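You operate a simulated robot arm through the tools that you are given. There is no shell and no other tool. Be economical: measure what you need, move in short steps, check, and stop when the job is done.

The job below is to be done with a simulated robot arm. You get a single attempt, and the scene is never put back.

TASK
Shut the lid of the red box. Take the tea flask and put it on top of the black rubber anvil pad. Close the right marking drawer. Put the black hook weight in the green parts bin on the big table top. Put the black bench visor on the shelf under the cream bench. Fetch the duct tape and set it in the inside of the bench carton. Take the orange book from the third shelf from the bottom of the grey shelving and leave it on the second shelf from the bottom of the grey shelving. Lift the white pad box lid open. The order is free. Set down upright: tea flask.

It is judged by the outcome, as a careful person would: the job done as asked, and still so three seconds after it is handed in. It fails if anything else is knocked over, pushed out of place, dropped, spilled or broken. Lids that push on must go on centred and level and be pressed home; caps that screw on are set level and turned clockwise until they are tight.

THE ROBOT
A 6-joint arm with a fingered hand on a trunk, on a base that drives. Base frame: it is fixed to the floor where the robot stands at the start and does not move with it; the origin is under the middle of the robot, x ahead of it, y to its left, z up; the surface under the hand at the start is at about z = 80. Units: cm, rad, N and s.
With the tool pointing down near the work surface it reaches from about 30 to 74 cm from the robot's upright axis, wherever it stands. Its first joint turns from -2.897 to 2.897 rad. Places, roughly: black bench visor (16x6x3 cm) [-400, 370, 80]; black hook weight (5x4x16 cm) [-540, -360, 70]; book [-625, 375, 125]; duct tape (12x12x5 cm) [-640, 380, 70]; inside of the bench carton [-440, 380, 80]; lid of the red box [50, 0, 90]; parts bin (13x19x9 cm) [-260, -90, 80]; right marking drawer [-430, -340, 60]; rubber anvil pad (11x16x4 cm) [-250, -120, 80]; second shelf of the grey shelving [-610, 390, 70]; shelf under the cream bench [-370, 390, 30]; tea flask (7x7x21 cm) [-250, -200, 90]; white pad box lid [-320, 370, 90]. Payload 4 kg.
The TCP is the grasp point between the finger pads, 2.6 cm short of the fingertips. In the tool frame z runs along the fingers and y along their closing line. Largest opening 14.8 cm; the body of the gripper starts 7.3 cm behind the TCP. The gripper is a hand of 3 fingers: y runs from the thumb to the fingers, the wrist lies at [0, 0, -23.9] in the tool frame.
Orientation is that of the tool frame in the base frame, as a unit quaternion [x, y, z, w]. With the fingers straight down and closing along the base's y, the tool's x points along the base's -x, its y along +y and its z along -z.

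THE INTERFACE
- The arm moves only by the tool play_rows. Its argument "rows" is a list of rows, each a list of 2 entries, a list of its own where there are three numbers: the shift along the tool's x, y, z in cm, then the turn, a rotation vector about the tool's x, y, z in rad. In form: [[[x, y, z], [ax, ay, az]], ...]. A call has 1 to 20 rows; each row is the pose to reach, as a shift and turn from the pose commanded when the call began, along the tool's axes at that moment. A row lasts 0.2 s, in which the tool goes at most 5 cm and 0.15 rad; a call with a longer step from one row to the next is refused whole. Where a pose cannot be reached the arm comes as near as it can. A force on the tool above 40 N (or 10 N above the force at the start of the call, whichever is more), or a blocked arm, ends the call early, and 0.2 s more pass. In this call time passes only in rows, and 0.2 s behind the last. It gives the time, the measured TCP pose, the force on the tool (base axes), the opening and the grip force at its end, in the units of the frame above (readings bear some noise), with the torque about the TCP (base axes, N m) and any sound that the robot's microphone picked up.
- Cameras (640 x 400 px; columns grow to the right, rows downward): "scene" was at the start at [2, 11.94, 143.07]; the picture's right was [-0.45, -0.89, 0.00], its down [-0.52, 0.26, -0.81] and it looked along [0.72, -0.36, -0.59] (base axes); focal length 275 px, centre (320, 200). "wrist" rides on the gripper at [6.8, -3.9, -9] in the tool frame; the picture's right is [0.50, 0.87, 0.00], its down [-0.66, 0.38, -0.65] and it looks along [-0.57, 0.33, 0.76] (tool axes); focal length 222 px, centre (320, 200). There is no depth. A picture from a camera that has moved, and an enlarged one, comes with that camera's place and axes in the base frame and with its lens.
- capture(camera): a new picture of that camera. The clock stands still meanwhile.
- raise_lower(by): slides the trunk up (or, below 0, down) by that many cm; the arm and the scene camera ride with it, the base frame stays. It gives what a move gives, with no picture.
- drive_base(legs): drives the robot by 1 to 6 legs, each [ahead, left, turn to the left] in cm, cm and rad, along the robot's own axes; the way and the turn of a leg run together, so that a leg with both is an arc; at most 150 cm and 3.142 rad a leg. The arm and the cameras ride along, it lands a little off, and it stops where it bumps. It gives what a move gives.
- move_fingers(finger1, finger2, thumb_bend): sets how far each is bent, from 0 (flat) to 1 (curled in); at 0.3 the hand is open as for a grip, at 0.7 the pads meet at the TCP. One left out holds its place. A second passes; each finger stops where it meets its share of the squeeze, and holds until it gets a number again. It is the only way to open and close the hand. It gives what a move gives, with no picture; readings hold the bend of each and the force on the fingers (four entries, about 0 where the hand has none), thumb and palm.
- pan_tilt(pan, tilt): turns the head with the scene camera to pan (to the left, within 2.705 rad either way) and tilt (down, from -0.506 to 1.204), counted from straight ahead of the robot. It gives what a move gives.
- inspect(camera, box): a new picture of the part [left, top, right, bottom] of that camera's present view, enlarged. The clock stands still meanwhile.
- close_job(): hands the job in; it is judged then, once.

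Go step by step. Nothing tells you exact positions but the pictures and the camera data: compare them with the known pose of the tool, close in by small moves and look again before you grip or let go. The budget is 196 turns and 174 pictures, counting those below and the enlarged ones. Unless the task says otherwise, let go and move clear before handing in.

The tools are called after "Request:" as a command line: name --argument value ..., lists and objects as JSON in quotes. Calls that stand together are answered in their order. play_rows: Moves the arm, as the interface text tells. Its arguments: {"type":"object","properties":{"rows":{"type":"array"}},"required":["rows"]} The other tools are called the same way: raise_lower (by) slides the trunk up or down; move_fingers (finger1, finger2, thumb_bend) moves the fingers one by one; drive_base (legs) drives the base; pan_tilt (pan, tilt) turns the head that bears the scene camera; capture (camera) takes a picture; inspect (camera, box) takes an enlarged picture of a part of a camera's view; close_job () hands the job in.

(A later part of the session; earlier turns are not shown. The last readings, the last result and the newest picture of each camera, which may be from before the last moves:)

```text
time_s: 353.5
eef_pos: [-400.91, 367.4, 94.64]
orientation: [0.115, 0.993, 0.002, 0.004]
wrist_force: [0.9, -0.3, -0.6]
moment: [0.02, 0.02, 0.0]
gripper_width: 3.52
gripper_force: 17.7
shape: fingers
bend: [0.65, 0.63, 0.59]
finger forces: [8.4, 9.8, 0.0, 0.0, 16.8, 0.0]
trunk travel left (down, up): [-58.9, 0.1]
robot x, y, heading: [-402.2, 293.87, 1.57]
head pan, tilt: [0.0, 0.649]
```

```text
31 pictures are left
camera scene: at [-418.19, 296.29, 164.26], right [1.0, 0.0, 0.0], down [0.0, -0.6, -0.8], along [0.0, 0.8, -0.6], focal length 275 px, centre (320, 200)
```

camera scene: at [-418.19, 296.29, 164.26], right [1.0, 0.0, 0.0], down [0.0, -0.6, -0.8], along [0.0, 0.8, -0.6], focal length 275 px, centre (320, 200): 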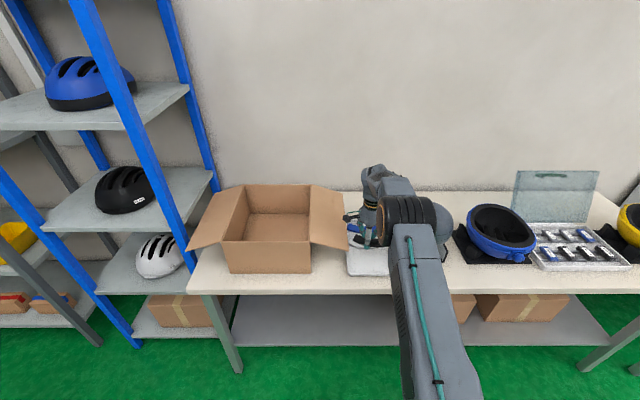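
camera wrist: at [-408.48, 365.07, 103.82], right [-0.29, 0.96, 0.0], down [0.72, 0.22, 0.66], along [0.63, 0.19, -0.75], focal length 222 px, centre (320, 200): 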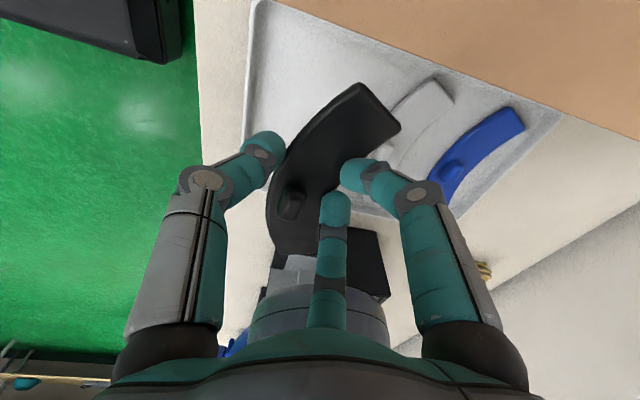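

The visor is held flat; box lid still open, carton unmoved. Back off, lower the trunk, and bring it in under the bench onto the lower shelf.

Request:
drive_base --legs '[[-38, 0, 0], [0, 9, 0]]'

Request:
raise_lower --by -40

Request:
raise_lower --by -13

Request:
pan_tilt --pan -0.15 --tilt 0.45

Request:
capture --camera "scene"

```text
time_s: 356.6
eef_pos: [-410.55, 329.52, 94.72]
orientation: [0.112, 0.994, 0.003, 0.005]
wrist_force: [-0.1, 0.3, -0.2]
moment: [0.04, 0.0, 0.01]
gripper_width: 3.53
gripper_force: 17.5
shape: fingers
bend: [0.65, 0.63, 0.59]
finger forces: [8.4, 9.7, 0.0, 0.0, 16.7, 0.0]
trunk travel left (down, up): [-58.9, 0.1]
robot x, y, heading: [-411.22, 255.85, 1.578]
head pan, tilt: [0.0, 0.649]
```

```text
time_s: 360.4
eef_pos: [-410.39, 329.51, 54.76]
orientation: [0.111, 0.994, 0.003, 0.004]
wrist_force: [0.2, 0.8, -0.3]
moment: [0.01, 0.01, -0.02]
gripper_width: 3.51
gripper_force: 17.7
shape: fingers
bend: [0.65, 0.63, 0.59]
finger forces: [8.5, 9.7, 0.0, 0.0, 16.9, 0.0]
trunk travel left (down, up): [-18.9, 40.1]
robot x, y, heading: [-410.83, 255.94, 1.578]
head pan, tilt: [0.0, 0.649]
```

```text
time_s: 362.0
eef_pos: [-410.49, 329.7, 41.83]
orientation: [0.111, 0.994, 0.004, 0.005]
wrist_force: [0.3, 0.6, -0.9]
moment: [-0.01, -0.01, -0.01]
gripper_width: 3.54
gripper_force: 17.7
shape: fingers
bend: [0.65, 0.63, 0.59]
finger forces: [8.4, 9.8, 0.0, 0.0, 16.8, 0.0]
trunk travel left (down, up): [-5.9, 53.1]
robot x, y, heading: [-411.12, 256.15, 1.577]
head pan, tilt: [0.0, 0.649]
```

```text
time_s: 362.7
eef_pos: [-410.41, 329.5, 41.72]
orientation: [0.111, 0.994, 0.003, 0.005]
wrist_force: [0.4, -0.2, -0.2]
moment: [-0.03, 0.03, 0.0]
gripper_width: 3.51
gripper_force: 17.7
shape: fingers
bend: [0.65, 0.63, 0.59]
finger forces: [8.4, 9.7, 0.0, 0.0, 16.8, 0.0]
trunk travel left (down, up): [-5.9, 53.1]
robot x, y, heading: [-411.14, 255.67, 1.581]
head pan, tilt: [-0.15, 0.45]
```

```text
30 pictures are left
camera scene: at [-425.74, 258.75, 113.04], right [0.99, -0.14, 0.0], down [-0.06, -0.43, -0.9], along [0.13, 0.89, -0.44], focal length 275 px, centre (320, 200)
```

scene: 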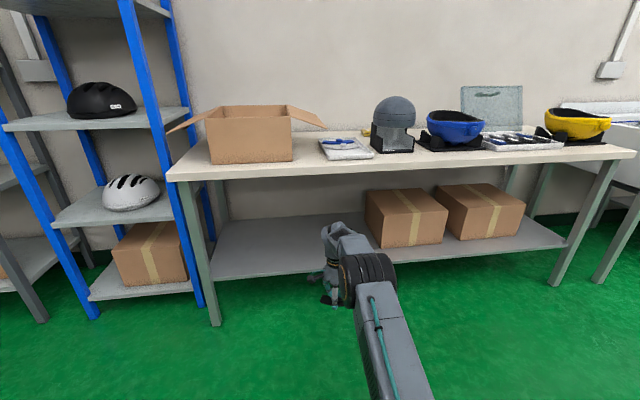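

The space on the lower shelf left of the cartons is free. Drive in 38 cm.

Request:
drive_base --legs '[[38, 0, 0]]'

Request:
capture --camera "wrist"

Request:
capture --camera "scene"

```text
time_s: 365.1
eef_pos: [-410.31, 367.62, 41.88]
orientation: [0.114, 0.993, 0.003, 0.005]
wrist_force: [-0.5, 0.0, -0.5]
moment: [0.01, 0.02, 0.01]
gripper_width: 3.53
gripper_force: 17.5
shape: fingers
bend: [0.65, 0.63, 0.59]
finger forces: [8.3, 9.7, 0.0, 0.0, 16.8, 0.1]
trunk travel left (down, up): [-5.9, 53.1]
robot x, y, heading: [-411.06, 293.89, 1.573]
head pan, tilt: [-0.15, 0.45]
```

```text
29 pictures are left
camera wrist: at [-417.78, 365.22, 50.83], right [-0.29, 0.96, 0.0], down [0.72, 0.22, 0.66], along [0.63, 0.19, -0.75], focal length 222 px, centre (320, 200)
```

wrist: 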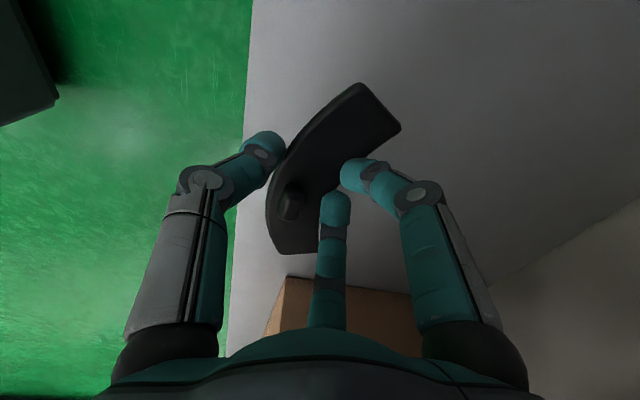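

```text
28 pictures are left
camera scene: at [-425.88, 296.81, 113.05], right [0.99, -0.15, 0.0], down [-0.06, -0.43, -0.9], along [0.13, 0.89, -0.44], focal length 275 px, centre (320, 200)
```

scene: 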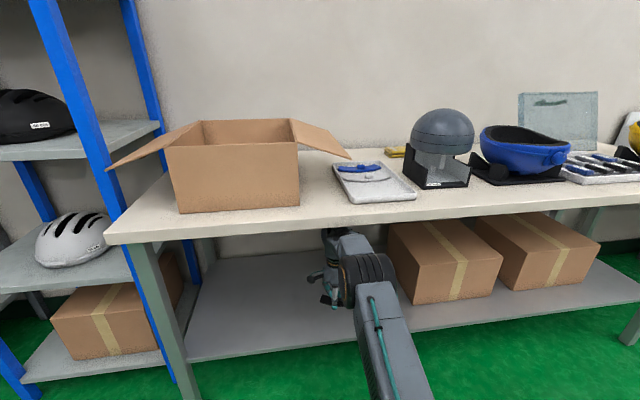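

Inside the shelf, just behind its front edge. 3 cm further, then lower until it touches.

Request:
drive_base --legs '[[3, 0, 0]]'

Request:
raise_lower --by -5.5

Request:
play_rows --rows '[[[0, 0, 0.8], [0, 0, 0]], [[0, 0, 1.6], [0, 0, 0]], [[0, 0, 2.2], [0, 0, 0]], [[0, 0, 2.7], [0, 0, 0]], [[0, 0, 3.2], [0, 0, 0]], [[0, 0, 3.7], [0, 0, 0]], [[0, 0, 4.2], [0, 0, 0]], [[0, 0, 4.7], [0, 0, 0]]]'

```text
time_s: 365.9
eef_pos: [-410.33, 370.37, 41.67]
orientation: [0.114, 0.993, 0.002, 0.005]
wrist_force: [0.7, 0.3, -0.4]
moment: [-0.03, 0.04, 0.0]
gripper_width: 3.5
gripper_force: 17.9
shape: fingers
bend: [0.65, 0.63, 0.59]
finger forces: [8.5, 9.6, 0.1, 0.1, 16.7, 0.0]
trunk travel left (down, up): [-5.9, 53.1]
robot x, y, heading: [-411.24, 297.38, 1.574]
head pan, tilt: [-0.15, 0.45]
```

```text
time_s: 366.9
eef_pos: [-410.31, 370.44, 36.16]
orientation: [0.114, 0.993, 0.002, 0.005]
wrist_force: [1.1, -0.4, -0.3]
moment: [0.01, -0.01, -0.01]
gripper_width: 3.52
gripper_force: 17.7
shape: fingers
bend: [0.65, 0.63, 0.59]
finger forces: [8.5, 9.6, 0.0, 0.0, 16.8, 0.1]
trunk travel left (down, up): [-0.4, 58.6]
robot x, y, heading: [-411.18, 297.13, 1.574]
head pan, tilt: [-0.15, 0.45]
```

```text
time_s: 368.7
eef_pos: [-410.33, 370.55, 31.52]
orientation: [0.114, 0.993, 0.003, 0.005]
wrist_force: [0.2, -3.6, 12.0]
moment: [0.27, -0.23, -0.05]
gripper_width: 3.46
gripper_force: 22.0
shape: fingers
bend: [0.65, 0.63, 0.59]
finger forces: [8.2, 16.7, 0.0, 0.1, 19.0, 0.1]
trunk travel left (down, up): [-0.4, 58.6]
robot x, y, heading: [-411.05, 297.47, 1.571]
head pan, tilt: [-0.15, 0.45]
```

Contact with the shelf. Ease, open the fingers, and look.

Request:
move_fingers --finger1 0.5 --finger2 0.5 --thumb_bend 0.45

Request:
play_rows --rows '[[[0, 0, -2], [0, 0, 0]], [[0, 0, -5], [0, 0, 0]], [[0, 0, -8], [0, 0, 0]]]'

Request:
capture --camera "wrist"

```text
time_s: 369.7
eef_pos: [-410.34, 370.5, 31.47]
orientation: [0.114, 0.993, 0.002, 0.005]
wrist_force: [0.0, -0.7, 0.1]
moment: [0.02, 0.02, -0.01]
gripper_width: 6.99
gripper_force: 0.0
shape: fingers
bend: [0.5, 0.5, 0.45]
finger forces: [0.0, 0.0, 0.0, 0.0, 0.1, 0.0]
trunk travel left (down, up): [-0.4, 58.6]
robot x, y, heading: [-410.91, 296.86, 1.577]
head pan, tilt: [-0.15, 0.45]
```

```text
time_s: 370.5
eef_pos: [-410.45, 370.42, 39.39]
orientation: [0.113, 0.994, 0.001, 0.005]
wrist_force: [-0.5, -0.3, 0.2]
moment: [-0.01, 0.01, 0.0]
gripper_width: 7.02
gripper_force: 0.0
shape: fingers
bend: [0.5, 0.5, 0.45]
finger forces: [0.1, 0.0, 0.0, 0.0, 0.0, 0.0]
trunk travel left (down, up): [-0.4, 58.6]
robot x, y, heading: [-411.18, 296.89, 1.574]
head pan, tilt: [-0.15, 0.45]
```

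```text
27 pictures are left
camera wrist: at [-417.94, 368.23, 48.52], right [-0.29, 0.96, 0.0], down [0.72, 0.22, 0.66], along [0.63, 0.19, -0.75], focal length 222 px, centre (320, 200)
```

wrist: 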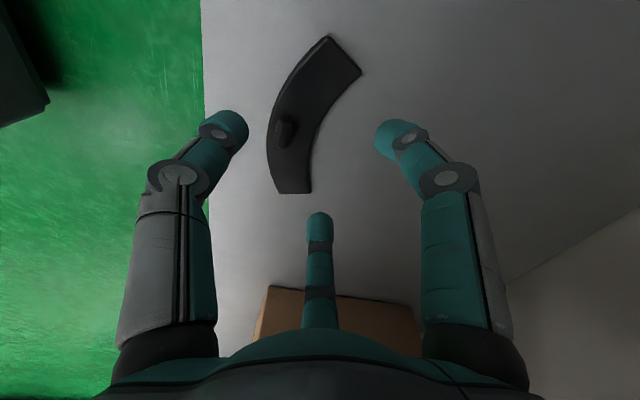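

The visor lies flat on the lower shelf. Now back out, and go left to the grey shelving for the tape and the book.

Request:
drive_base --legs '[[-55, 0, 0], [0, 110, 0], [0, 105, 0]]'

Request:
raise_lower --by 36

Request:
pan_tilt --pan 0.05 --tilt 0.35

Request:
capture --camera "scene"

```text
time_s: 383.9
eef_pos: [-621.96, 320.92, 39.46]
orientation: [0.136, 0.991, 0.002, 0.004]
wrist_force: [-1.3, 0.8, 0.2]
moment: [0.0, 0.0, -0.02]
gripper_width: 7.02
gripper_force: 0.0
shape: fingers
bend: [0.5, 0.5, 0.45]
finger forces: [0.0, 0.1, 0.0, 0.0, 0.0, 0.0]
trunk travel left (down, up): [-0.4, 58.6]
robot x, y, heading: [-625.61, 247.08, 1.526]
head pan, tilt: [-0.15, 0.45]
```

```text
time_s: 387.4
eef_pos: [-621.97, 321.06, 75.39]
orientation: [0.136, 0.991, 0.002, 0.004]
wrist_force: [-0.3, 0.1, 0.0]
moment: [-0.02, 0.01, 0.01]
gripper_width: 6.99
gripper_force: 0.1
shape: fingers
bend: [0.5, 0.5, 0.45]
finger forces: [0.0, 0.0, 0.1, 0.0, 0.0, 0.1]
trunk travel left (down, up): [-36.4, 22.6]
robot x, y, heading: [-626.06, 247.86, 1.533]
head pan, tilt: [-0.15, 0.45]
```

```text
time_s: 388.1
eef_pos: [-622.02, 320.96, 75.53]
orientation: [0.136, 0.991, 0.002, 0.005]
wrist_force: [-0.4, 0.1, 0.3]
moment: [0.01, 0.01, -0.03]
gripper_width: 7.0
gripper_force: 0.1
shape: fingers
bend: [0.5, 0.5, 0.45]
finger forces: [0.0, 0.0, 0.0, 0.0, 0.0, 0.1]
trunk travel left (down, up): [-36.4, 22.6]
robot x, y, heading: [-626.11, 247.8, 1.528]
head pan, tilt: [0.051, 0.351]
```

```text
26 pictures are left
camera scene: at [-642.31, 251.29, 144.46], right [1.0, 0.01, 0.0], down [0.0, -0.34, -0.94], along [-0.01, 0.94, -0.34], focal length 275 px, centre (320, 200)
```

scene: 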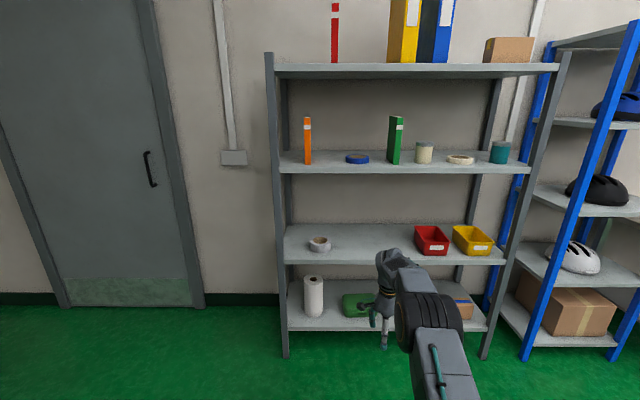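

Request:
inspect --camera "scene" --box '[260, 90, 440, 270]'

```text
2.22 times, centred on (350, 180) of scene
camera zoom: at [-642.31, 251.29, 144.46], right [1.0, 0.01, 0.0], down [0.0, -0.34, -0.94], along [-0.01, 0.94, -0.34], focal length 611 px, centre (253, 244)
```

zoom: 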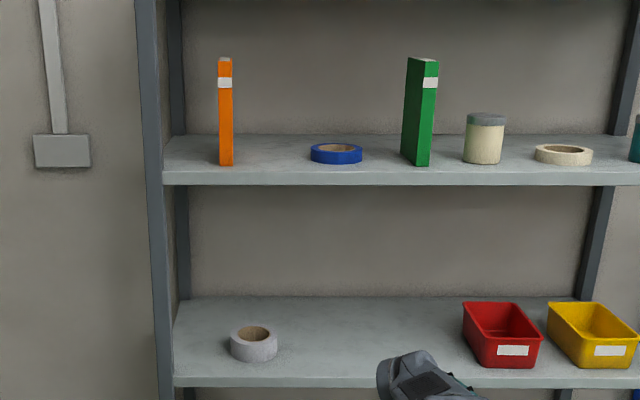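

The grey shelving: orange book stands on the third shelf (x≈−649.5), the duct tape roll lies on the second at about (−644, 385). Tape first: open the hand wide, and approach with the hand vertical between the shelves.

Request:
move_fingers --finger1 0.3 --finger2 0.3 --thumb_bend 0.3

Request:
raise_lower --by 6

Request:
drive_base --legs '[[0, 0, 0.043], [0, 19, 0], [48, 0, 0]]'

Request:
capture --camera "wrist"

```text
time_s: 389.1
eef_pos: [-621.89, 320.89, 75.44]
orientation: [0.136, 0.991, 0.002, 0.004]
wrist_force: [0.1, 0.8, -0.3]
moment: [0.0, 0.01, 0.01]
gripper_width: 12.64
gripper_force: 0.1
shape: fingers
bend: [0.3, 0.3, 0.3]
finger forces: [0.0, 0.0, 0.1, 0.0, 0.0, 0.0]
trunk travel left (down, up): [-36.4, 22.6]
robot x, y, heading: [-626.39, 247.75, 1.526]
head pan, tilt: [0.051, 0.351]
```

```text
time_s: 390.1
eef_pos: [-621.85, 320.92, 81.45]
orientation: [0.136, 0.991, 0.002, 0.005]
wrist_force: [0.4, -0.3, -1.0]
moment: [0.02, 0.01, 0.01]
gripper_width: 12.65
gripper_force: 0.0
shape: fingers
bend: [0.3, 0.3, 0.3]
finger forces: [0.1, 0.1, 0.0, 0.0, 0.0, 0.0]
trunk travel left (down, up): [-42.4, 16.6]
robot x, y, heading: [-625.93, 247.3, 1.529]
head pan, tilt: [0.051, 0.351]
```

```text
time_s: 394.6
eef_pos: [-644.07, 369.47, 81.4]
orientation: [0.115, 0.993, 0.002, 0.005]
wrist_force: [0.3, -0.7, -0.8]
moment: [0.0, -0.05, -0.02]
gripper_width: 12.65
gripper_force: 0.1
shape: fingers
bend: [0.3, 0.3, 0.3]
finger forces: [0.0, 0.0, 0.1, 0.0, 0.1, 0.1]
trunk travel left (down, up): [-42.4, 16.6]
robot x, y, heading: [-645.05, 295.88, 1.57]
head pan, tilt: [0.051, 0.351]
```

```text
24 pictures are left
camera wrist: at [-651.63, 367.33, 90.52], right [-0.29, 0.96, 0.0], down [0.72, 0.22, 0.66], along [0.63, 0.19, -0.75], focal length 222 px, centre (320, 200)
```

wrist: 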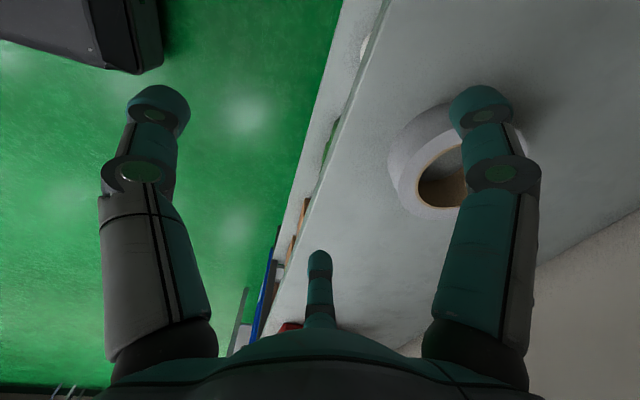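

Tape centre at about (−644.2, 383). Drive in 13.5 cm and check.

Request:
drive_base --legs '[[13.5, 0, 0]]'

Request:
capture --camera "wrist"

```text
time_s: 395.9
eef_pos: [-644.22, 382.92, 80.98]
orientation: [0.114, 0.993, -0.001, 0.005]
wrist_force: [-1.1, -0.2, -0.1]
moment: [0.01, 0.01, -0.03]
gripper_width: 12.72
gripper_force: 0.0
shape: fingers
bend: [0.3, 0.3, 0.3]
finger forces: [0.0, 0.0, 0.0, 0.0, 0.0, 0.0]
trunk travel left (down, up): [-42.4, 16.6]
robot x, y, heading: [-645.14, 309.71, 1.571]
head pan, tilt: [0.051, 0.351]
```

```text
23 pictures are left
camera wrist: at [-651.77, 380.83, 90.03], right [-0.29, 0.96, -0.01], down [0.72, 0.22, 0.66], along [0.63, 0.19, -0.75], focal length 222 px, centre (320, 200)
```

wrist: 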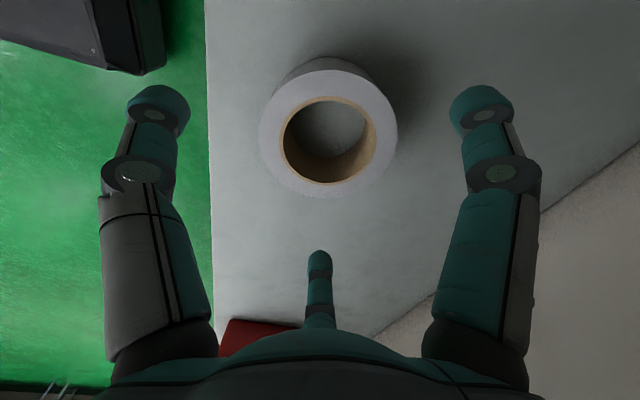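

Centred within 1 cm. Descend around the tape.

Request:
play_rows --rows '[[[0.2, 0.8, 2], [0, 0, 0]], [[0.2, 0.8, 5], [0, 0, 0]], [[0.2, 0.8, 8], [0, 0, 0]], [[0.2, 0.8, 9.5], [0, 0, 0]], [[0.2, 0.8, 10.3], [0, 0, 0]]]'

Request:
move_fingers --finger1 0.6 --finger2 0.6 --thumb_bend 0.6

Request:
capture --camera "wrist"

```text
time_s: 397.1
eef_pos: [-644.24, 383.79, 70.67]
orientation: [0.113, 0.994, -0.001, 0.005]
wrist_force: [1.5, 0.0, 2.0]
moment: [0.0, -0.12, -0.01]
gripper_width: 12.7
gripper_force: 1.8
shape: fingers
bend: [0.3, 0.28, 0.3]
finger forces: [0.1, 2.4, 0.0, 0.0, 0.0, 0.0]
trunk travel left (down, up): [-42.4, 16.6]
robot x, y, heading: [-645.1, 309.76, 1.569]
head pan, tilt: [0.051, 0.351]
```

```text
time_s: 398.1
eef_pos: [-644.37, 383.7, 71.09]
orientation: [0.114, 0.993, -0.001, 0.004]
wrist_force: [-7.8, 0.3, 39.0]
moment: [-1.66, 0.96, -0.49]
gripper_width: 9.54
gripper_force: 48.0
shape: fingers
bend: [0.37, 0.4, 0.48]
finger forces: [21.2, 20.1, 0.0, 0.1, 54.4, 0.1]
trunk travel left (down, up): [-42.4, 16.6]
robot x, y, heading: [-644.95, 309.76, 1.576]
head pan, tilt: [0.051, 0.351]
```

```text
22 pictures are left
camera wrist: at [-651.9, 381.46, 80.15], right [-0.29, 0.96, 0.0], down [0.72, 0.22, 0.66], along [0.63, 0.19, -0.75], focal length 222 px, centre (320, 200)
```

wrist: 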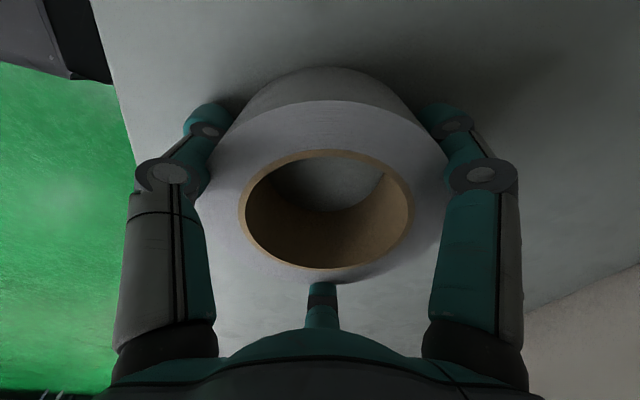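

Gripped all around. Lift 9 cm and back straight out.

Request:
play_rows --rows '[[[0, 0, -1], [0, 0, 0]], [[0, 0, -3], [0, 0, 0]], [[0, 0, -6], [0, 0, 0]], [[0, 0, -9], [0, 0, 0]]]'

Request:
drive_base --legs '[[-55, 0, 0]]'

Request:
capture --camera "wrist"

```text
time_s: 399.1
eef_pos: [-644.39, 384.21, 79.58]
orientation: [0.113, 0.994, -0.004, 0.005]
wrist_force: [0.0, -0.9, -3.0]
moment: [-0.02, 0.0, 0.0]
gripper_width: 9.37
gripper_force: 36.1
shape: fingers
bend: [0.36, 0.39, 0.48]
finger forces: [20.8, 20.6, 0.1, 0.0, 30.4, 0.1]
trunk travel left (down, up): [-42.4, 16.6]
robot x, y, heading: [-644.99, 310.01, 1.573]
head pan, tilt: [0.051, 0.351]
```

```text
time_s: 402.3
eef_pos: [-644.64, 328.29, 79.79]
orientation: [0.11, 0.994, -0.002, 0.005]
wrist_force: [-0.5, 0.5, -3.3]
moment: [0.01, -0.01, 0.01]
gripper_width: 9.36
gripper_force: 36.4
shape: fingers
bend: [0.36, 0.39, 0.48]
finger forces: [20.9, 20.6, 0.1, 0.0, 30.4, 0.1]
trunk travel left (down, up): [-42.4, 16.6]
robot x, y, heading: [-644.7, 254.44, 1.583]
head pan, tilt: [0.051, 0.351]
```

```text
21 pictures are left
camera wrist: at [-652.16, 326.01, 88.75], right [-0.3, 0.95, -0.01], down [0.72, 0.23, 0.66], along [0.63, 0.19, -0.75], focal length 222 px, centre (320, 200)
```

wrist: 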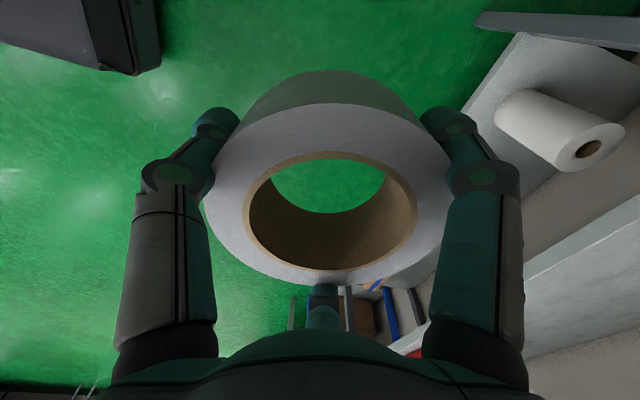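

The tape is held securely. Drive to the bench carton, raise the trunk, and draw the arm in and up.

Request:
drive_base --legs '[[-12, 0, -0.012], [0, -105, 0], [0, -104, 0]]'

Request:
raise_lower --by 16.5

Request:
play_rows --rows '[[[-0.7, -3, -2], [0, 0, 0]], [[-1.4, -6, -4], [0, 0, 0]], [[-2.1, -9, -7], [0, 0, 0]], [[-2.8, -12, -10], [0, 0, 0]], [[-3.3, -14.6, -13], [0, 0, 0]], [[-3.3, -14.6, -17], [0, 0, 0]], [[-3.3, -14.6, -20], [0, 0, 0]]]'

Request:
pan_tilt --pan -0.1 --tilt 0.6

Request:
capture --camera "scene"

```text
time_s: 413.4
eef_pos: [-434.43, 313.21, 79.71]
orientation: [0.134, 0.991, -0.003, 0.005]
wrist_force: [0.1, 0.3, -1.4]
moment: [0.0, 0.02, 0.01]
gripper_width: 9.31
gripper_force: 36.4
shape: fingers
bend: [0.36, 0.39, 0.48]
finger forces: [21.1, 20.6, 0.1, 0.0, 30.3, 0.1]
trunk travel left (down, up): [-42.4, 16.6]
robot x, y, heading: [-438.15, 238.97, 1.531]
head pan, tilt: [0.051, 0.351]
```

```text
time_s: 415.2
eef_pos: [-434.59, 313.13, 96.19]
orientation: [0.134, 0.991, -0.002, 0.005]
wrist_force: [0.2, 0.6, -2.2]
moment: [0.0, 0.01, -0.03]
gripper_width: 9.36
gripper_force: 36.6
shape: fingers
bend: [0.36, 0.39, 0.48]
finger forces: [21.1, 20.6, 0.1, 0.0, 30.3, 0.0]
trunk travel left (down, up): [-58.9, 0.1]
robot x, y, heading: [-437.91, 239.11, 1.531]
head pan, tilt: [0.051, 0.351]
```

```text
time_s: 416.8
eef_pos: [-435.21, 298.2, 116.18]
orientation: [0.134, 0.991, -0.003, 0.006]
wrist_force: [-0.7, -0.5, -1.5]
moment: [-0.06, 0.0, 0.01]
gripper_width: 9.34
gripper_force: 35.5
shape: fingers
bend: [0.36, 0.39, 0.48]
finger forces: [21.1, 20.8, 0.0, 0.1, 29.9, 0.0]
trunk travel left (down, up): [-58.9, 0.1]
robot x, y, heading: [-438.18, 239.24, 1.53]
head pan, tilt: [0.051, 0.351]
```

```text
time_s: 417.6
eef_pos: [-435.33, 298.16, 115.98]
orientation: [0.134, 0.991, -0.003, 0.005]
wrist_force: [-0.5, -0.1, -2.5]
moment: [0.01, -0.02, 0.01]
gripper_width: 9.33
gripper_force: 35.4
shape: fingers
bend: [0.36, 0.39, 0.48]
finger forces: [21.1, 20.8, 0.1, 0.1, 29.9, 0.0]
trunk travel left (down, up): [-58.9, 0.1]
robot x, y, heading: [-438.41, 238.79, 1.527]
head pan, tilt: [-0.099, 0.6]
```

```text
20 pictures are left
camera scene: at [-453.1, 242.05, 164.7], right [0.99, -0.14, 0.0], down [-0.08, -0.56, -0.83], along [0.11, 0.82, -0.56], focal length 275 px, centre (320, 200)
```

scene: 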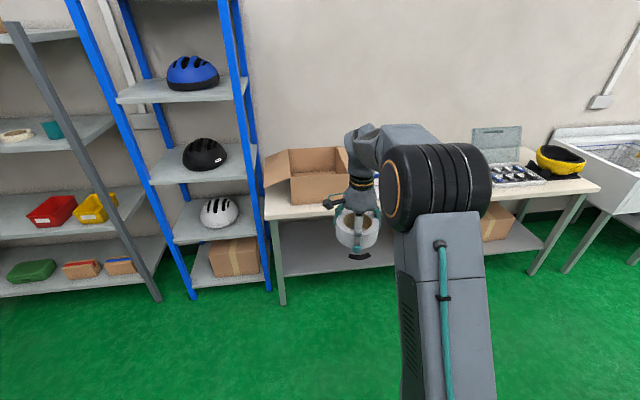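

Path clear. Drive forward so the tape is above the carton.

Request:
drive_base --legs '[[0, 0, 0.042], [77, -2, 0]]'

Request:
capture --camera "wrist"

```text
time_s: 422.2
eef_pos: [-435.42, 375.11, 115.99]
orientation: [0.116, 0.993, -0.002, 0.005]
wrist_force: [-0.2, -0.4, -2.0]
moment: [-0.05, -0.02, 0.0]
gripper_width: 9.31
gripper_force: 35.4
shape: fingers
bend: [0.36, 0.39, 0.48]
finger forces: [21.1, 20.6, 0.0, 0.1, 29.8, 0.0]
trunk travel left (down, up): [-58.9, 0.1]
robot x, y, heading: [-436.02, 315.43, 1.564]
head pan, tilt: [-0.099, 0.6]
```

```text
19 pictures are left
camera wrist: at [-442.96, 372.98, 125.15], right [-0.29, 0.96, -0.01], down [0.72, 0.22, 0.66], along [0.63, 0.18, -0.75], focal length 222 px, centre (320, 200)
```

wrist: 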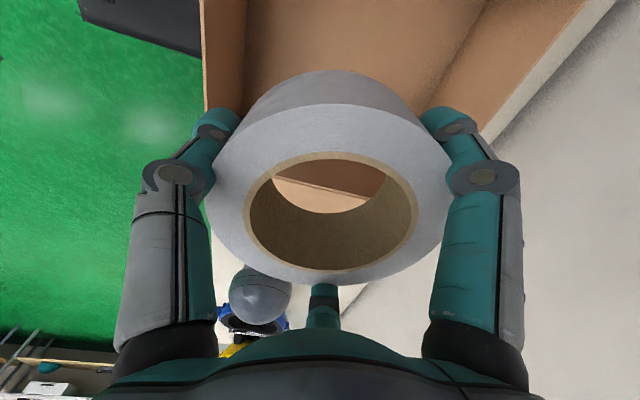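

Inside of the carton: x −450…−423, y 362…395. Shift slightly to the middle and lower.

Request:
play_rows --rows '[[[2.1, 2.1, 0], [0, 0, 0]], [[2.1, 2.1, 4], [0, 0, 0]], [[2.1, 2.1, 8], [0, 0, 0]], [[2.1, 2.1, 12], [0, 0, 0]], [[2.1, 2.1, 16], [0, 0, 0]], [[2.1, 2.1, 20], [0, 0, 0]], [[2.1, 2.1, 23], [0, 0, 0]], [[2.1, 2.1, 26], [0, 0, 0]]]'

Request:
play_rows --rows '[[[0, 0, 0.7], [0, 0, 0]], [[0, 0, 1.4], [0, 0, 0]], [[0, 0, 2.1], [0, 0, 0]], [[0, 0, 2.8], [0, 0, 0]], [[0, 0, 3.4], [0, 0, 0]], [[0, 0, 4.0], [0, 0, 0]]]'

Request:
capture --camera "wrist"

```text
time_s: 424.0
eef_pos: [-436.92, 377.41, 89.95]
orientation: [0.116, 0.993, -0.002, 0.005]
wrist_force: [-0.7, 0.7, -2.5]
moment: [-0.05, 0.01, 0.03]
gripper_width: 9.3
gripper_force: 35.9
shape: fingers
bend: [0.36, 0.39, 0.48]
finger forces: [21.2, 20.6, 0.0, 0.0, 29.4, 0.1]
trunk travel left (down, up): [-58.9, 0.1]
robot x, y, heading: [-436.32, 315.79, 1.572]
head pan, tilt: [-0.099, 0.6]
```

```text
time_s: 425.4
eef_pos: [-436.71, 377.61, 86.0]
orientation: [0.116, 0.993, -0.003, 0.005]
wrist_force: [0.3, 0.0, -2.6]
moment: [-0.04, 0.0, 0.01]
gripper_width: 9.3
gripper_force: 35.1
shape: fingers
bend: [0.36, 0.39, 0.48]
finger forces: [21.2, 20.6, 0.0, 0.0, 29.4, 0.0]
trunk travel left (down, up): [-58.9, 0.1]
robot x, y, heading: [-436.17, 315.9, 1.57]
head pan, tilt: [-0.099, 0.6]
```

```text
18 pictures are left
camera wrist: at [-444.28, 375.39, 95.15], right [-0.29, 0.96, -0.01], down [0.72, 0.22, 0.66], along [0.63, 0.18, -0.75], focal length 222 px, centre (320, 200)
```

wrist: 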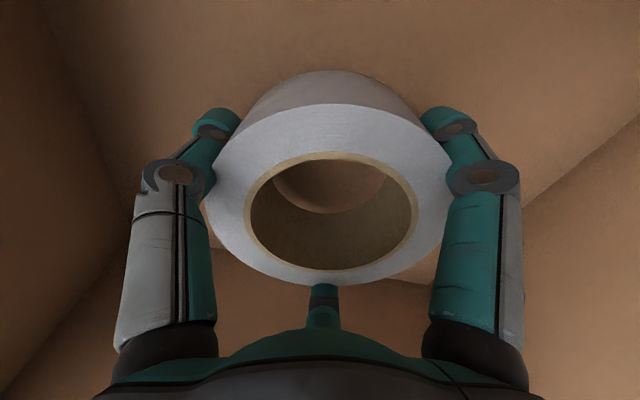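

Inside the carton, close to its floor. Lower to contact.

Request:
play_rows --rows '[[[0, 0, 0.5], [0, 0, 0]], [[0, 0, 1.0], [0, 0, 0]], [[0, 0, 1.5], [0, 0, 0]], [[0, 0, 2.0], [0, 0, 0]], [[0, 0, 2.5], [0, 0, 0]], [[0, 0, 3.0], [0, 0, 0]]]'

```text
time_s: 426.8
eef_pos: [-436.61, 377.58, 83.71]
orientation: [0.116, 0.993, 0.003, 0.004]
wrist_force: [3.0, -3.1, 20.1]
moment: [-1.57, 0.33, 0.17]
gripper_width: 9.41
gripper_force: 41.5
shape: fingers
bend: [0.37, 0.39, 0.49]
finger forces: [18.0, 17.9, 0.0, 0.1, 47.1, 0.0]
trunk travel left (down, up): [-58.9, 0.1]
robot x, y, heading: [-436.33, 315.56, 1.567]
head pan, tilt: [-0.099, 0.6]
stopped in row 6: the force on the tool passed its limit at 45 N (the readings are from after the stop); the commanded pose is now the measured one
```

Request:
play_rows --rows '[[[0, 0, -0.2], [0, 0, 0]]]'

Request:
move_fingers --finger1 0.3 --finger2 0.3 --thumb_bend 0.34

Request:
play_rows --rows '[[[0, 0, -2], [0, 0, 0]], [[0, 0, -5], [0, 0, 0]], [[0, 0, -9], [0, 0, 0]], [[0, 0, -13], [0, 0, 0]], [[0, 0, -17], [0, 0, 0]], [[0, 0, -21], [0, 0, 0]], [[0, 0, -25], [0, 0, 0]], [[0, 0, -29], [0, 0, 0]], [[0, 0, -33], [0, 0, 0]]]'

Request:
capture --camera "wrist"

```text
time_s: 427.2
eef_pos: [-436.69, 377.65, 83.83]
orientation: [0.115, 0.993, 0.001, 0.004]
wrist_force: [1.4, -4.0, 5.8]
moment: [-0.63, 0.07, 0.18]
gripper_width: 9.37
gripper_force: 35.2
shape: fingers
bend: [0.37, 0.39, 0.49]
finger forces: [18.6, 18.5, 0.1, 0.0, 34.5, 0.0]
trunk travel left (down, up): [-58.9, 0.1]
robot x, y, heading: [-436.28, 315.75, 1.563]
head pan, tilt: [-0.099, 0.6]
```

```text
time_s: 428.2
eef_pos: [-436.78, 377.81, 83.76]
orientation: [0.116, 0.993, 0.002, 0.005]
wrist_force: [-0.5, 0.4, 0.2]
moment: [0.02, 0.02, 0.02]
gripper_width: 12.03
gripper_force: 0.1
shape: fingers
bend: [0.3, 0.3, 0.34]
finger forces: [0.1, 0.0, 0.1, 0.0, 0.0, 0.1]
trunk travel left (down, up): [-58.9, 0.1]
robot x, y, heading: [-436.61, 316.09, 1.567]
head pan, tilt: [-0.099, 0.6]
```

```text
time_s: 430.2
eef_pos: [-436.79, 377.82, 116.45]
orientation: [0.116, 0.993, 0.001, 0.005]
wrist_force: [0.2, 0.7, 0.0]
moment: [0.02, 0.0, 0.01]
gripper_width: 12.01
gripper_force: 0.1
shape: fingers
bend: [0.3, 0.3, 0.34]
finger forces: [0.1, 0.0, 0.0, 0.0, 0.0, 0.0]
trunk travel left (down, up): [-58.9, 0.1]
robot x, y, heading: [-436.29, 315.7, 1.57]
head pan, tilt: [-0.099, 0.6]
```

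```text
17 pictures are left
camera wrist: at [-444.31, 375.59, 125.48], right [-0.29, 0.96, 0.0], down [0.72, 0.22, 0.66], along [0.63, 0.19, -0.75], focal length 222 px, centre (320, 200)
```

wrist: 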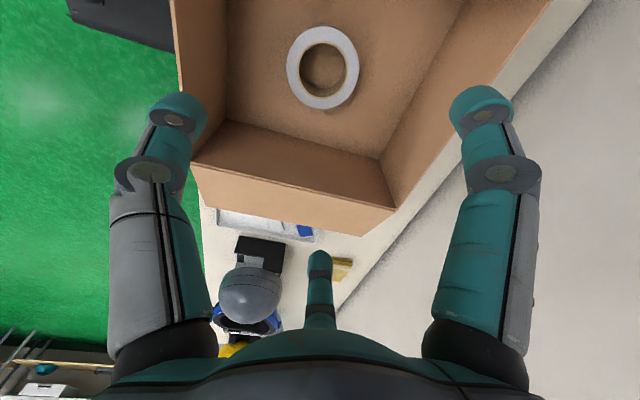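

The tape is in the carton. Now the book: back off, drive to the shelving, turn the hand so it closes sideways, and tilt it forward.

Request:
drive_base --legs '[[-70, 0, 0], [0, 107, 0], [0, 106, 0]]'

Request:
play_rows --rows '[[[0, 0, 0], [0, 0, -0.15]], [[0, 0, 0], [0, 0, -0.3]], [[0, 0, 0], [0, 0, -0.45]], [[0, 0, 0], [0, 0, -0.6]], [[0, 0, 0], [0, 0, -0.75]], [[0, 0, 0], [0, 0, -0.9]], [[0, 0, 0], [0, 0, -1.05]], [[0, 0, 0], [0, 0, -1.2]], [[0, 0, 0], [0, 0, -1.35]], [[0, 0, 0], [0, 0, -1.5]], [[0, 0, 0], [0, 0, -1.65]], [[0, 0, 0], [0, 0, -1.8]]]'

Request:
play_rows --rows '[[[-2, 0, -2], [0, -0.14, 0]], [[-4, 0, -4], [0, -0.28, 0]], [[-6, 0, -6], [0, -0.42, 0]], [[-8, 0, -8], [0, -0.56, 0]], [[-10, 0, -10], [0, -0.7, 0]], [[-10, 0, -10], [0, -0.78, 0]]]'

Request:
move_fingers --finger1 0.4 --finger2 0.4 --thumb_bend 0.4

```text
time_s: 444.0
eef_pos: [-649.32, 308.1, 116.36]
orientation: [0.097, 0.995, 0.001, 0.003]
wrist_force: [-0.5, -0.6, 0.0]
moment: [-0.02, 0.01, -0.02]
gripper_width: 12.05
gripper_force: 0.1
shape: fingers
bend: [0.3, 0.3, 0.34]
finger forces: [0.1, 0.1, 0.0, 0.0, 0.0, 0.0]
trunk travel left (down, up): [-58.9, 0.1]
robot x, y, heading: [-646.3, 246.11, 1.608]
head pan, tilt: [-0.099, 0.6]
```

```text
time_s: 446.6
eef_pos: [-649.31, 308.08, 116.33]
orientation: [0.721, -0.693, 0.003, -0.005]
wrist_force: [0.8, 0.4, 0.8]
moment: [0.01, -0.01, -0.02]
gripper_width: 12.03
gripper_force: 0.1
shape: fingers
bend: [0.3, 0.3, 0.34]
finger forces: [0.1, 0.1, 0.2, 0.1, 0.0, 0.0]
trunk travel left (down, up): [-58.9, 0.1]
robot x, y, heading: [-646.3, 245.8, 1.609]
head pan, tilt: [-0.099, 0.6]
```

```text
time_s: 448.0
eef_pos: [-649.68, 317.72, 126.5]
orientation: [0.666, -0.641, -0.272, -0.269]
wrist_force: [0.8, -0.3, -0.4]
moment: [-0.02, -0.01, -0.02]
gripper_width: 12.04
gripper_force: 0.0
shape: fingers
bend: [0.3, 0.3, 0.34]
finger forces: [0.1, 0.0, 0.0, 0.0, 0.2, 0.0]
trunk travel left (down, up): [-58.9, 0.1]
robot x, y, heading: [-646.37, 245.86, 1.607]
head pan, tilt: [-0.099, 0.6]
```

```text
time_s: 449.0
eef_pos: [-649.8, 317.92, 126.53]
orientation: [0.666, -0.64, -0.271, -0.268]
wrist_force: [0.3, -0.7, -0.1]
moment: [0.01, 0.0, -0.01]
gripper_width: 9.57
gripper_force: 0.1
shape: fingers
bend: [0.4, 0.4, 0.4]
finger forces: [0.0, 0.1, 0.0, 0.0, 0.0, 0.0]
trunk travel left (down, up): [-58.9, 0.1]
robot x, y, heading: [-646.46, 246.25, 1.605]
head pan, tilt: [-0.099, 0.6]
```

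The hand is tilted 45° forward, closing sideways. Approach to ~10 cm in front of the book and look.

Request:
drive_base --legs '[[0, 0, -0.034], [47, 3, 0]]'

Request:
capture --camera "wrist"

Request:
pan_tilt --pan 0.05 --tilt 0.35

Request:
capture --camera "scene"

```text
time_s: 452.2
eef_pos: [-651.91, 364.88, 126.41]
orientation: [0.661, -0.646, -0.269, -0.27]
wrist_force: [0.2, 0.7, 0.0]
moment: [0.02, 0.03, 0.0]
gripper_width: 9.55
gripper_force: 0.1
shape: fingers
bend: [0.4, 0.4, 0.4]
finger forces: [0.0, 0.0, 0.1, 0.0, 0.1, 0.1]
trunk travel left (down, up): [-58.9, 0.1]
robot x, y, heading: [-649.85, 293.02, 1.59]
head pan, tilt: [-0.099, 0.6]
```

```text
16 pictures are left
camera wrist: at [-647.82, 353.91, 128.3], right [-0.86, -0.37, -0.36], down [-0.39, 0.0, 0.92], along [-0.34, 0.93, -0.14], focal length 222 px, centre (320, 200)
```

wrist: 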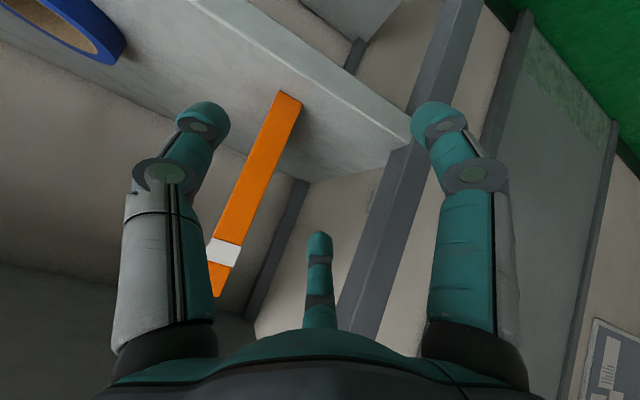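

```text
time_s: 452.9
eef_pos: [-651.96, 365.05, 126.54]
orientation: [0.661, -0.647, -0.268, -0.27]
wrist_force: [0.0, -0.4, -0.8]
moment: [0.0, -0.05, 0.0]
gripper_width: 9.58
gripper_force: 0.0
shape: fingers
bend: [0.4, 0.4, 0.4]
finger forces: [0.0, 0.1, 0.0, 0.0, 0.0, 0.1]
trunk travel left (down, up): [-58.9, 0.1]
robot x, y, heading: [-649.76, 293.14, 1.59]
head pan, tilt: [0.051, 0.351]
```

```text
15 pictures are left
camera scene: at [-666.29, 295.8, 166.96], right [1.0, 0.07, 0.0], down [0.02, -0.34, -0.94], along [-0.07, 0.94, -0.34], focal length 275 px, centre (320, 200)
```

scene: 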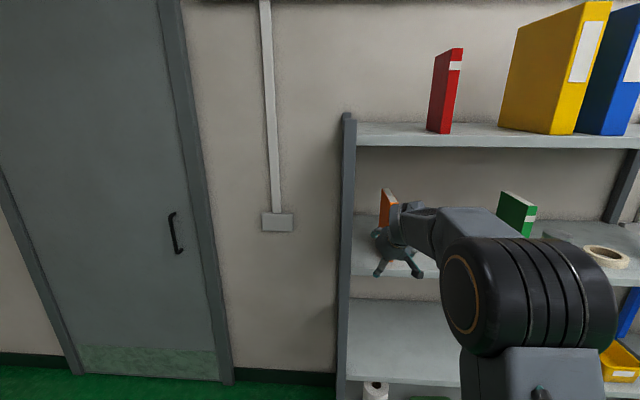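

Book spine is at x≈−649.2, front at y≈376.7. Shift 1.9 cm right with the arm and drive in 11 cm, then check the straddle.

Request:
play_rows --rows '[[[0, -1, 0], [0, 0, 0]], [[0, -1.9, 0], [0, 0, 0]]]'

Request:
drive_base --legs '[[10, 0, 0]]'

Request:
capture --camera "wrist"

```text
time_s: 453.5
eef_pos: [-650.16, 364.98, 126.52]
orientation: [0.661, -0.647, -0.269, -0.27]
wrist_force: [-0.6, -0.1, -0.1]
moment: [0.0, -0.01, 0.02]
gripper_width: 9.59
gripper_force: 0.0
shape: fingers
bend: [0.4, 0.4, 0.4]
finger forces: [0.0, 0.0, 0.1, 0.1, 0.1, 0.0]
trunk travel left (down, up): [-58.9, 0.1]
robot x, y, heading: [-649.82, 292.88, 1.59]
head pan, tilt: [0.051, 0.351]
```

```text
time_s: 454.7
eef_pos: [-650.47, 375.1, 126.28]
orientation: [0.661, -0.647, -0.267, -0.269]
wrist_force: [-0.1, -0.3, -0.1]
moment: [-0.03, 0.02, -0.03]
gripper_width: 9.59
gripper_force: 0.1
shape: fingers
bend: [0.4, 0.4, 0.4]
finger forces: [0.0, 0.0, 0.1, 0.0, 0.0, 0.0]
trunk travel left (down, up): [-58.9, 0.1]
robot x, y, heading: [-650.33, 303.03, 1.586]
head pan, tilt: [0.051, 0.351]
```

```text
14 pictures are left
camera wrist: at [-646.24, 364.11, 128.24], right [-0.86, -0.37, -0.36], down [-0.39, 0.0, 0.92], along [-0.34, 0.93, -0.14], focal length 222 px, centre (320, 200)
```

wrist: 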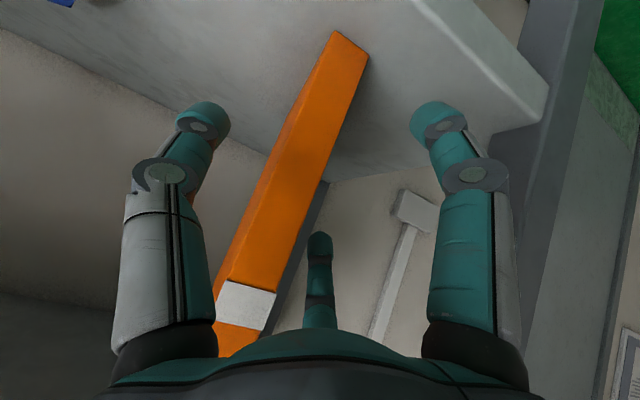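

The book lies between thumb and fingers. Drive in 6 cm more and close.

Request:
drive_base --legs '[[6, 0, 0]]'

Request:
capture --camera "wrist"

```text
time_s: 455.6
eef_pos: [-650.35, 381.3, 126.35]
orientation: [0.661, -0.647, -0.267, -0.27]
wrist_force: [-0.3, -0.8, 0.5]
moment: [-0.04, -0.01, -0.05]
gripper_width: 9.57
gripper_force: 0.2
shape: fingers
bend: [0.4, 0.4, 0.4]
finger forces: [0.0, 0.0, 0.0, 0.1, 0.0, 0.1]
trunk travel left (down, up): [-58.9, 0.1]
robot x, y, heading: [-650.22, 309.2, 1.589]
head pan, tilt: [0.051, 0.351]
```

```text
13 pictures are left
camera wrist: at [-646.29, 370.2, 128.22], right [-0.86, -0.37, -0.36], down [-0.39, 0.0, 0.92], along [-0.34, 0.93, -0.14], focal length 222 px, centre (320, 200)
```

wrist: 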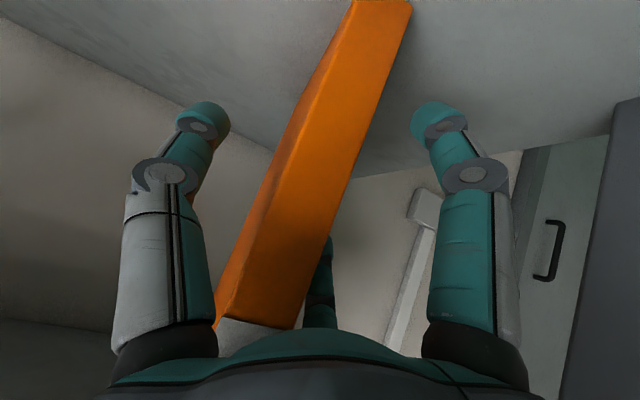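

Straddled nicely. Close the hand on the book.

Request:
move_fingers --finger1 0.7 --finger2 0.7 --thumb_bend 0.7

Request:
play_rows --rows '[[[-0.35, 0, -0.35], [0, 0, 0]], [[-1.05, 0, -1.05], [0, 0, 0]], [[-2.1, 0, -2.1], [0, 0, 0]]]'

Request:
capture --camera "wrist"

```text
time_s: 456.6
eef_pos: [-650.41, 381.1, 126.39]
orientation: [0.661, -0.647, -0.268, -0.27]
wrist_force: [1.5, 0.5, -0.1]
moment: [0.0, -0.06, -0.05]
gripper_width: 2.69
gripper_force: 12.3
shape: fingers
bend: [0.63, 0.63, 0.63]
finger forces: [5.8, 6.0, 0.0, 0.1, 12.8, 0.0]
trunk travel left (down, up): [-58.9, 0.1]
robot x, y, heading: [-650.39, 309.26, 1.586]
head pan, tilt: [0.051, 0.351]
```

```text
time_s: 457.4
eef_pos: [-650.48, 381.09, 129.36]
orientation: [0.661, -0.647, -0.267, -0.27]
wrist_force: [0.1, 0.0, -2.6]
moment: [-0.17, 0.03, -0.01]
gripper_width: 2.59
gripper_force: 12.5
shape: fingers
bend: [0.64, 0.64, 0.63]
finger forces: [6.6, 5.8, 0.0, 0.0, 12.4, 0.1]
trunk travel left (down, up): [-58.9, 0.1]
robot x, y, heading: [-649.92, 308.9, 1.591]
head pan, tilt: [0.051, 0.351]
```

```text
12 pictures are left
camera wrist: at [-646.31, 370.08, 131.26], right [-0.86, -0.37, -0.36], down [-0.39, 0.0, 0.92], along [-0.34, 0.93, -0.14], focal length 222 px, centre (320, 200)
```

wrist: 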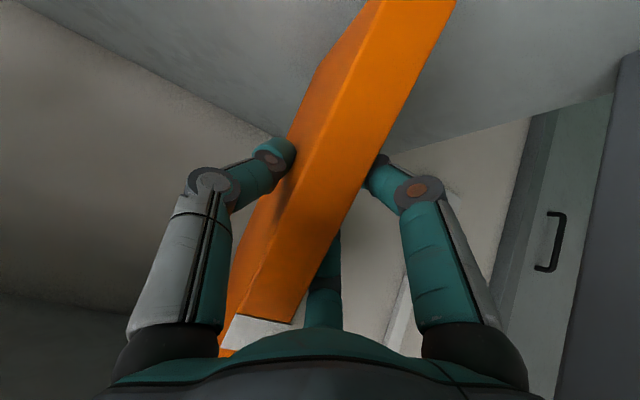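

The book is lifted in the grip. Back straight out, lower by 49 cm, and drive in at the second shelf.

Request:
drive_base --legs '[[-45, 0, 0]]'

Request:
raise_lower --by -40

Request:
raise_lower --by -8.3

Request:
pan_tilt --pan -0.1 --tilt 0.5

Request:
capture --camera "scene"

```text
time_s: 460.2
eef_pos: [-649.4, 335.22, 129.37]
orientation: [0.659, -0.649, -0.267, -0.27]
wrist_force: [-0.2, -1.0, -4.1]
moment: [-0.19, -0.03, 0.0]
gripper_width: 2.48
gripper_force: 13.0
shape: fingers
bend: [0.66, 0.65, 0.63]
finger forces: [6.9, 5.9, 0.1, 0.1, 13.0, 0.0]
trunk travel left (down, up): [-58.9, 0.1]
robot x, y, heading: [-649.12, 263.31, 1.589]
head pan, tilt: [0.051, 0.351]
```

```text
time_s: 464.0
eef_pos: [-649.41, 335.28, 89.42]
orientation: [0.66, -0.648, -0.267, -0.27]
wrist_force: [-0.3, 0.5, -4.3]
moment: [-0.18, 0.04, 0.03]
gripper_width: 2.49
gripper_force: 12.8
shape: fingers
bend: [0.66, 0.65, 0.63]
finger forces: [7.0, 6.0, 0.1, 0.1, 13.0, 0.0]
trunk travel left (down, up): [-18.9, 40.1]
robot x, y, heading: [-649.5, 263.65, 1.584]
head pan, tilt: [0.051, 0.351]
```

```text
time_s: 465.2
eef_pos: [-649.3, 335.19, 81.11]
orientation: [0.66, -0.648, -0.267, -0.27]
wrist_force: [-0.4, 0.1, -4.5]
moment: [-0.18, 0.04, 0.0]
gripper_width: 2.47
gripper_force: 12.5
shape: fingers
bend: [0.66, 0.65, 0.63]
finger forces: [7.0, 6.1, 0.0, 0.1, 13.0, 0.0]
trunk travel left (down, up): [-10.6, 48.4]
robot x, y, heading: [-649.61, 263.24, 1.583]
head pan, tilt: [0.051, 0.351]
```

```text
time_s: 465.9
eef_pos: [-649.36, 335.16, 81.04]
orientation: [0.658, -0.65, -0.267, -0.271]
wrist_force: [-0.3, 0.6, -4.1]
moment: [-0.21, 0.01, -0.01]
gripper_width: 2.49
gripper_force: 13.0
shape: fingers
bend: [0.66, 0.65, 0.63]
finger forces: [7.0, 6.1, 0.0, 0.0, 13.0, 0.1]
trunk travel left (down, up): [-10.6, 48.4]
robot x, y, heading: [-649.21, 263.22, 1.584]
head pan, tilt: [-0.099, 0.499]
```

```text
11 pictures are left
camera scene: at [-664.46, 265.97, 117.3], right [1.0, -0.08, 0.0], down [-0.04, -0.48, -0.88], along [0.07, 0.87, -0.48], focal length 275 px, centre (320, 200)
```

scene: 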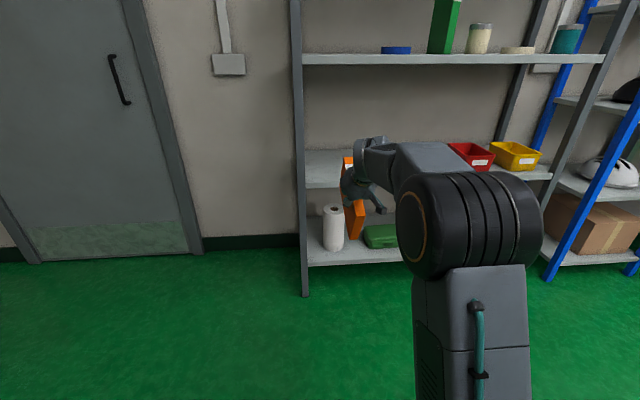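

Request:
inspect --camera "scene" --box '[290, 120, 450, 270]'

Request:
capture --camera "wrist"

```text
2.67 times, centred on (370, 195) of scene
camera zoom: at [-664.46, 265.97, 117.3], right [1.0, -0.08, 0.0], down [-0.04, -0.48, -0.88], along [0.07, 0.87, -0.48], focal length 733 px, centre (187, 213)
```

zoom: 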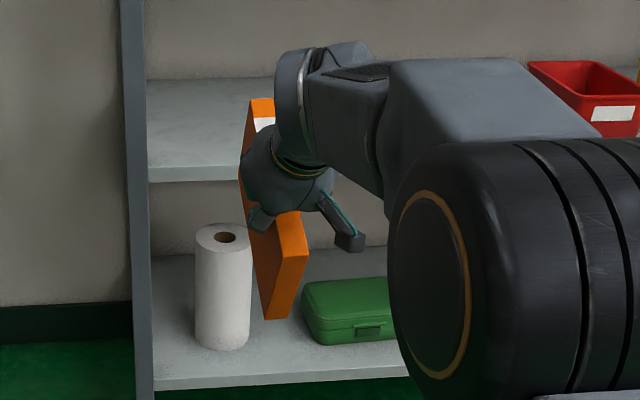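

```text
9 pictures are left
camera wrist: at [-645.28, 324.14, 82.96], right [-0.86, -0.37, -0.36], down [-0.39, 0.0, 0.92], along [-0.34, 0.93, -0.14], focal length 222 px, centre (320, 200)
```

wrist: 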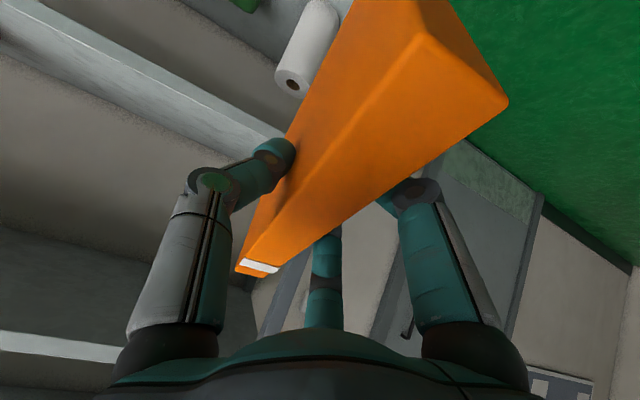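

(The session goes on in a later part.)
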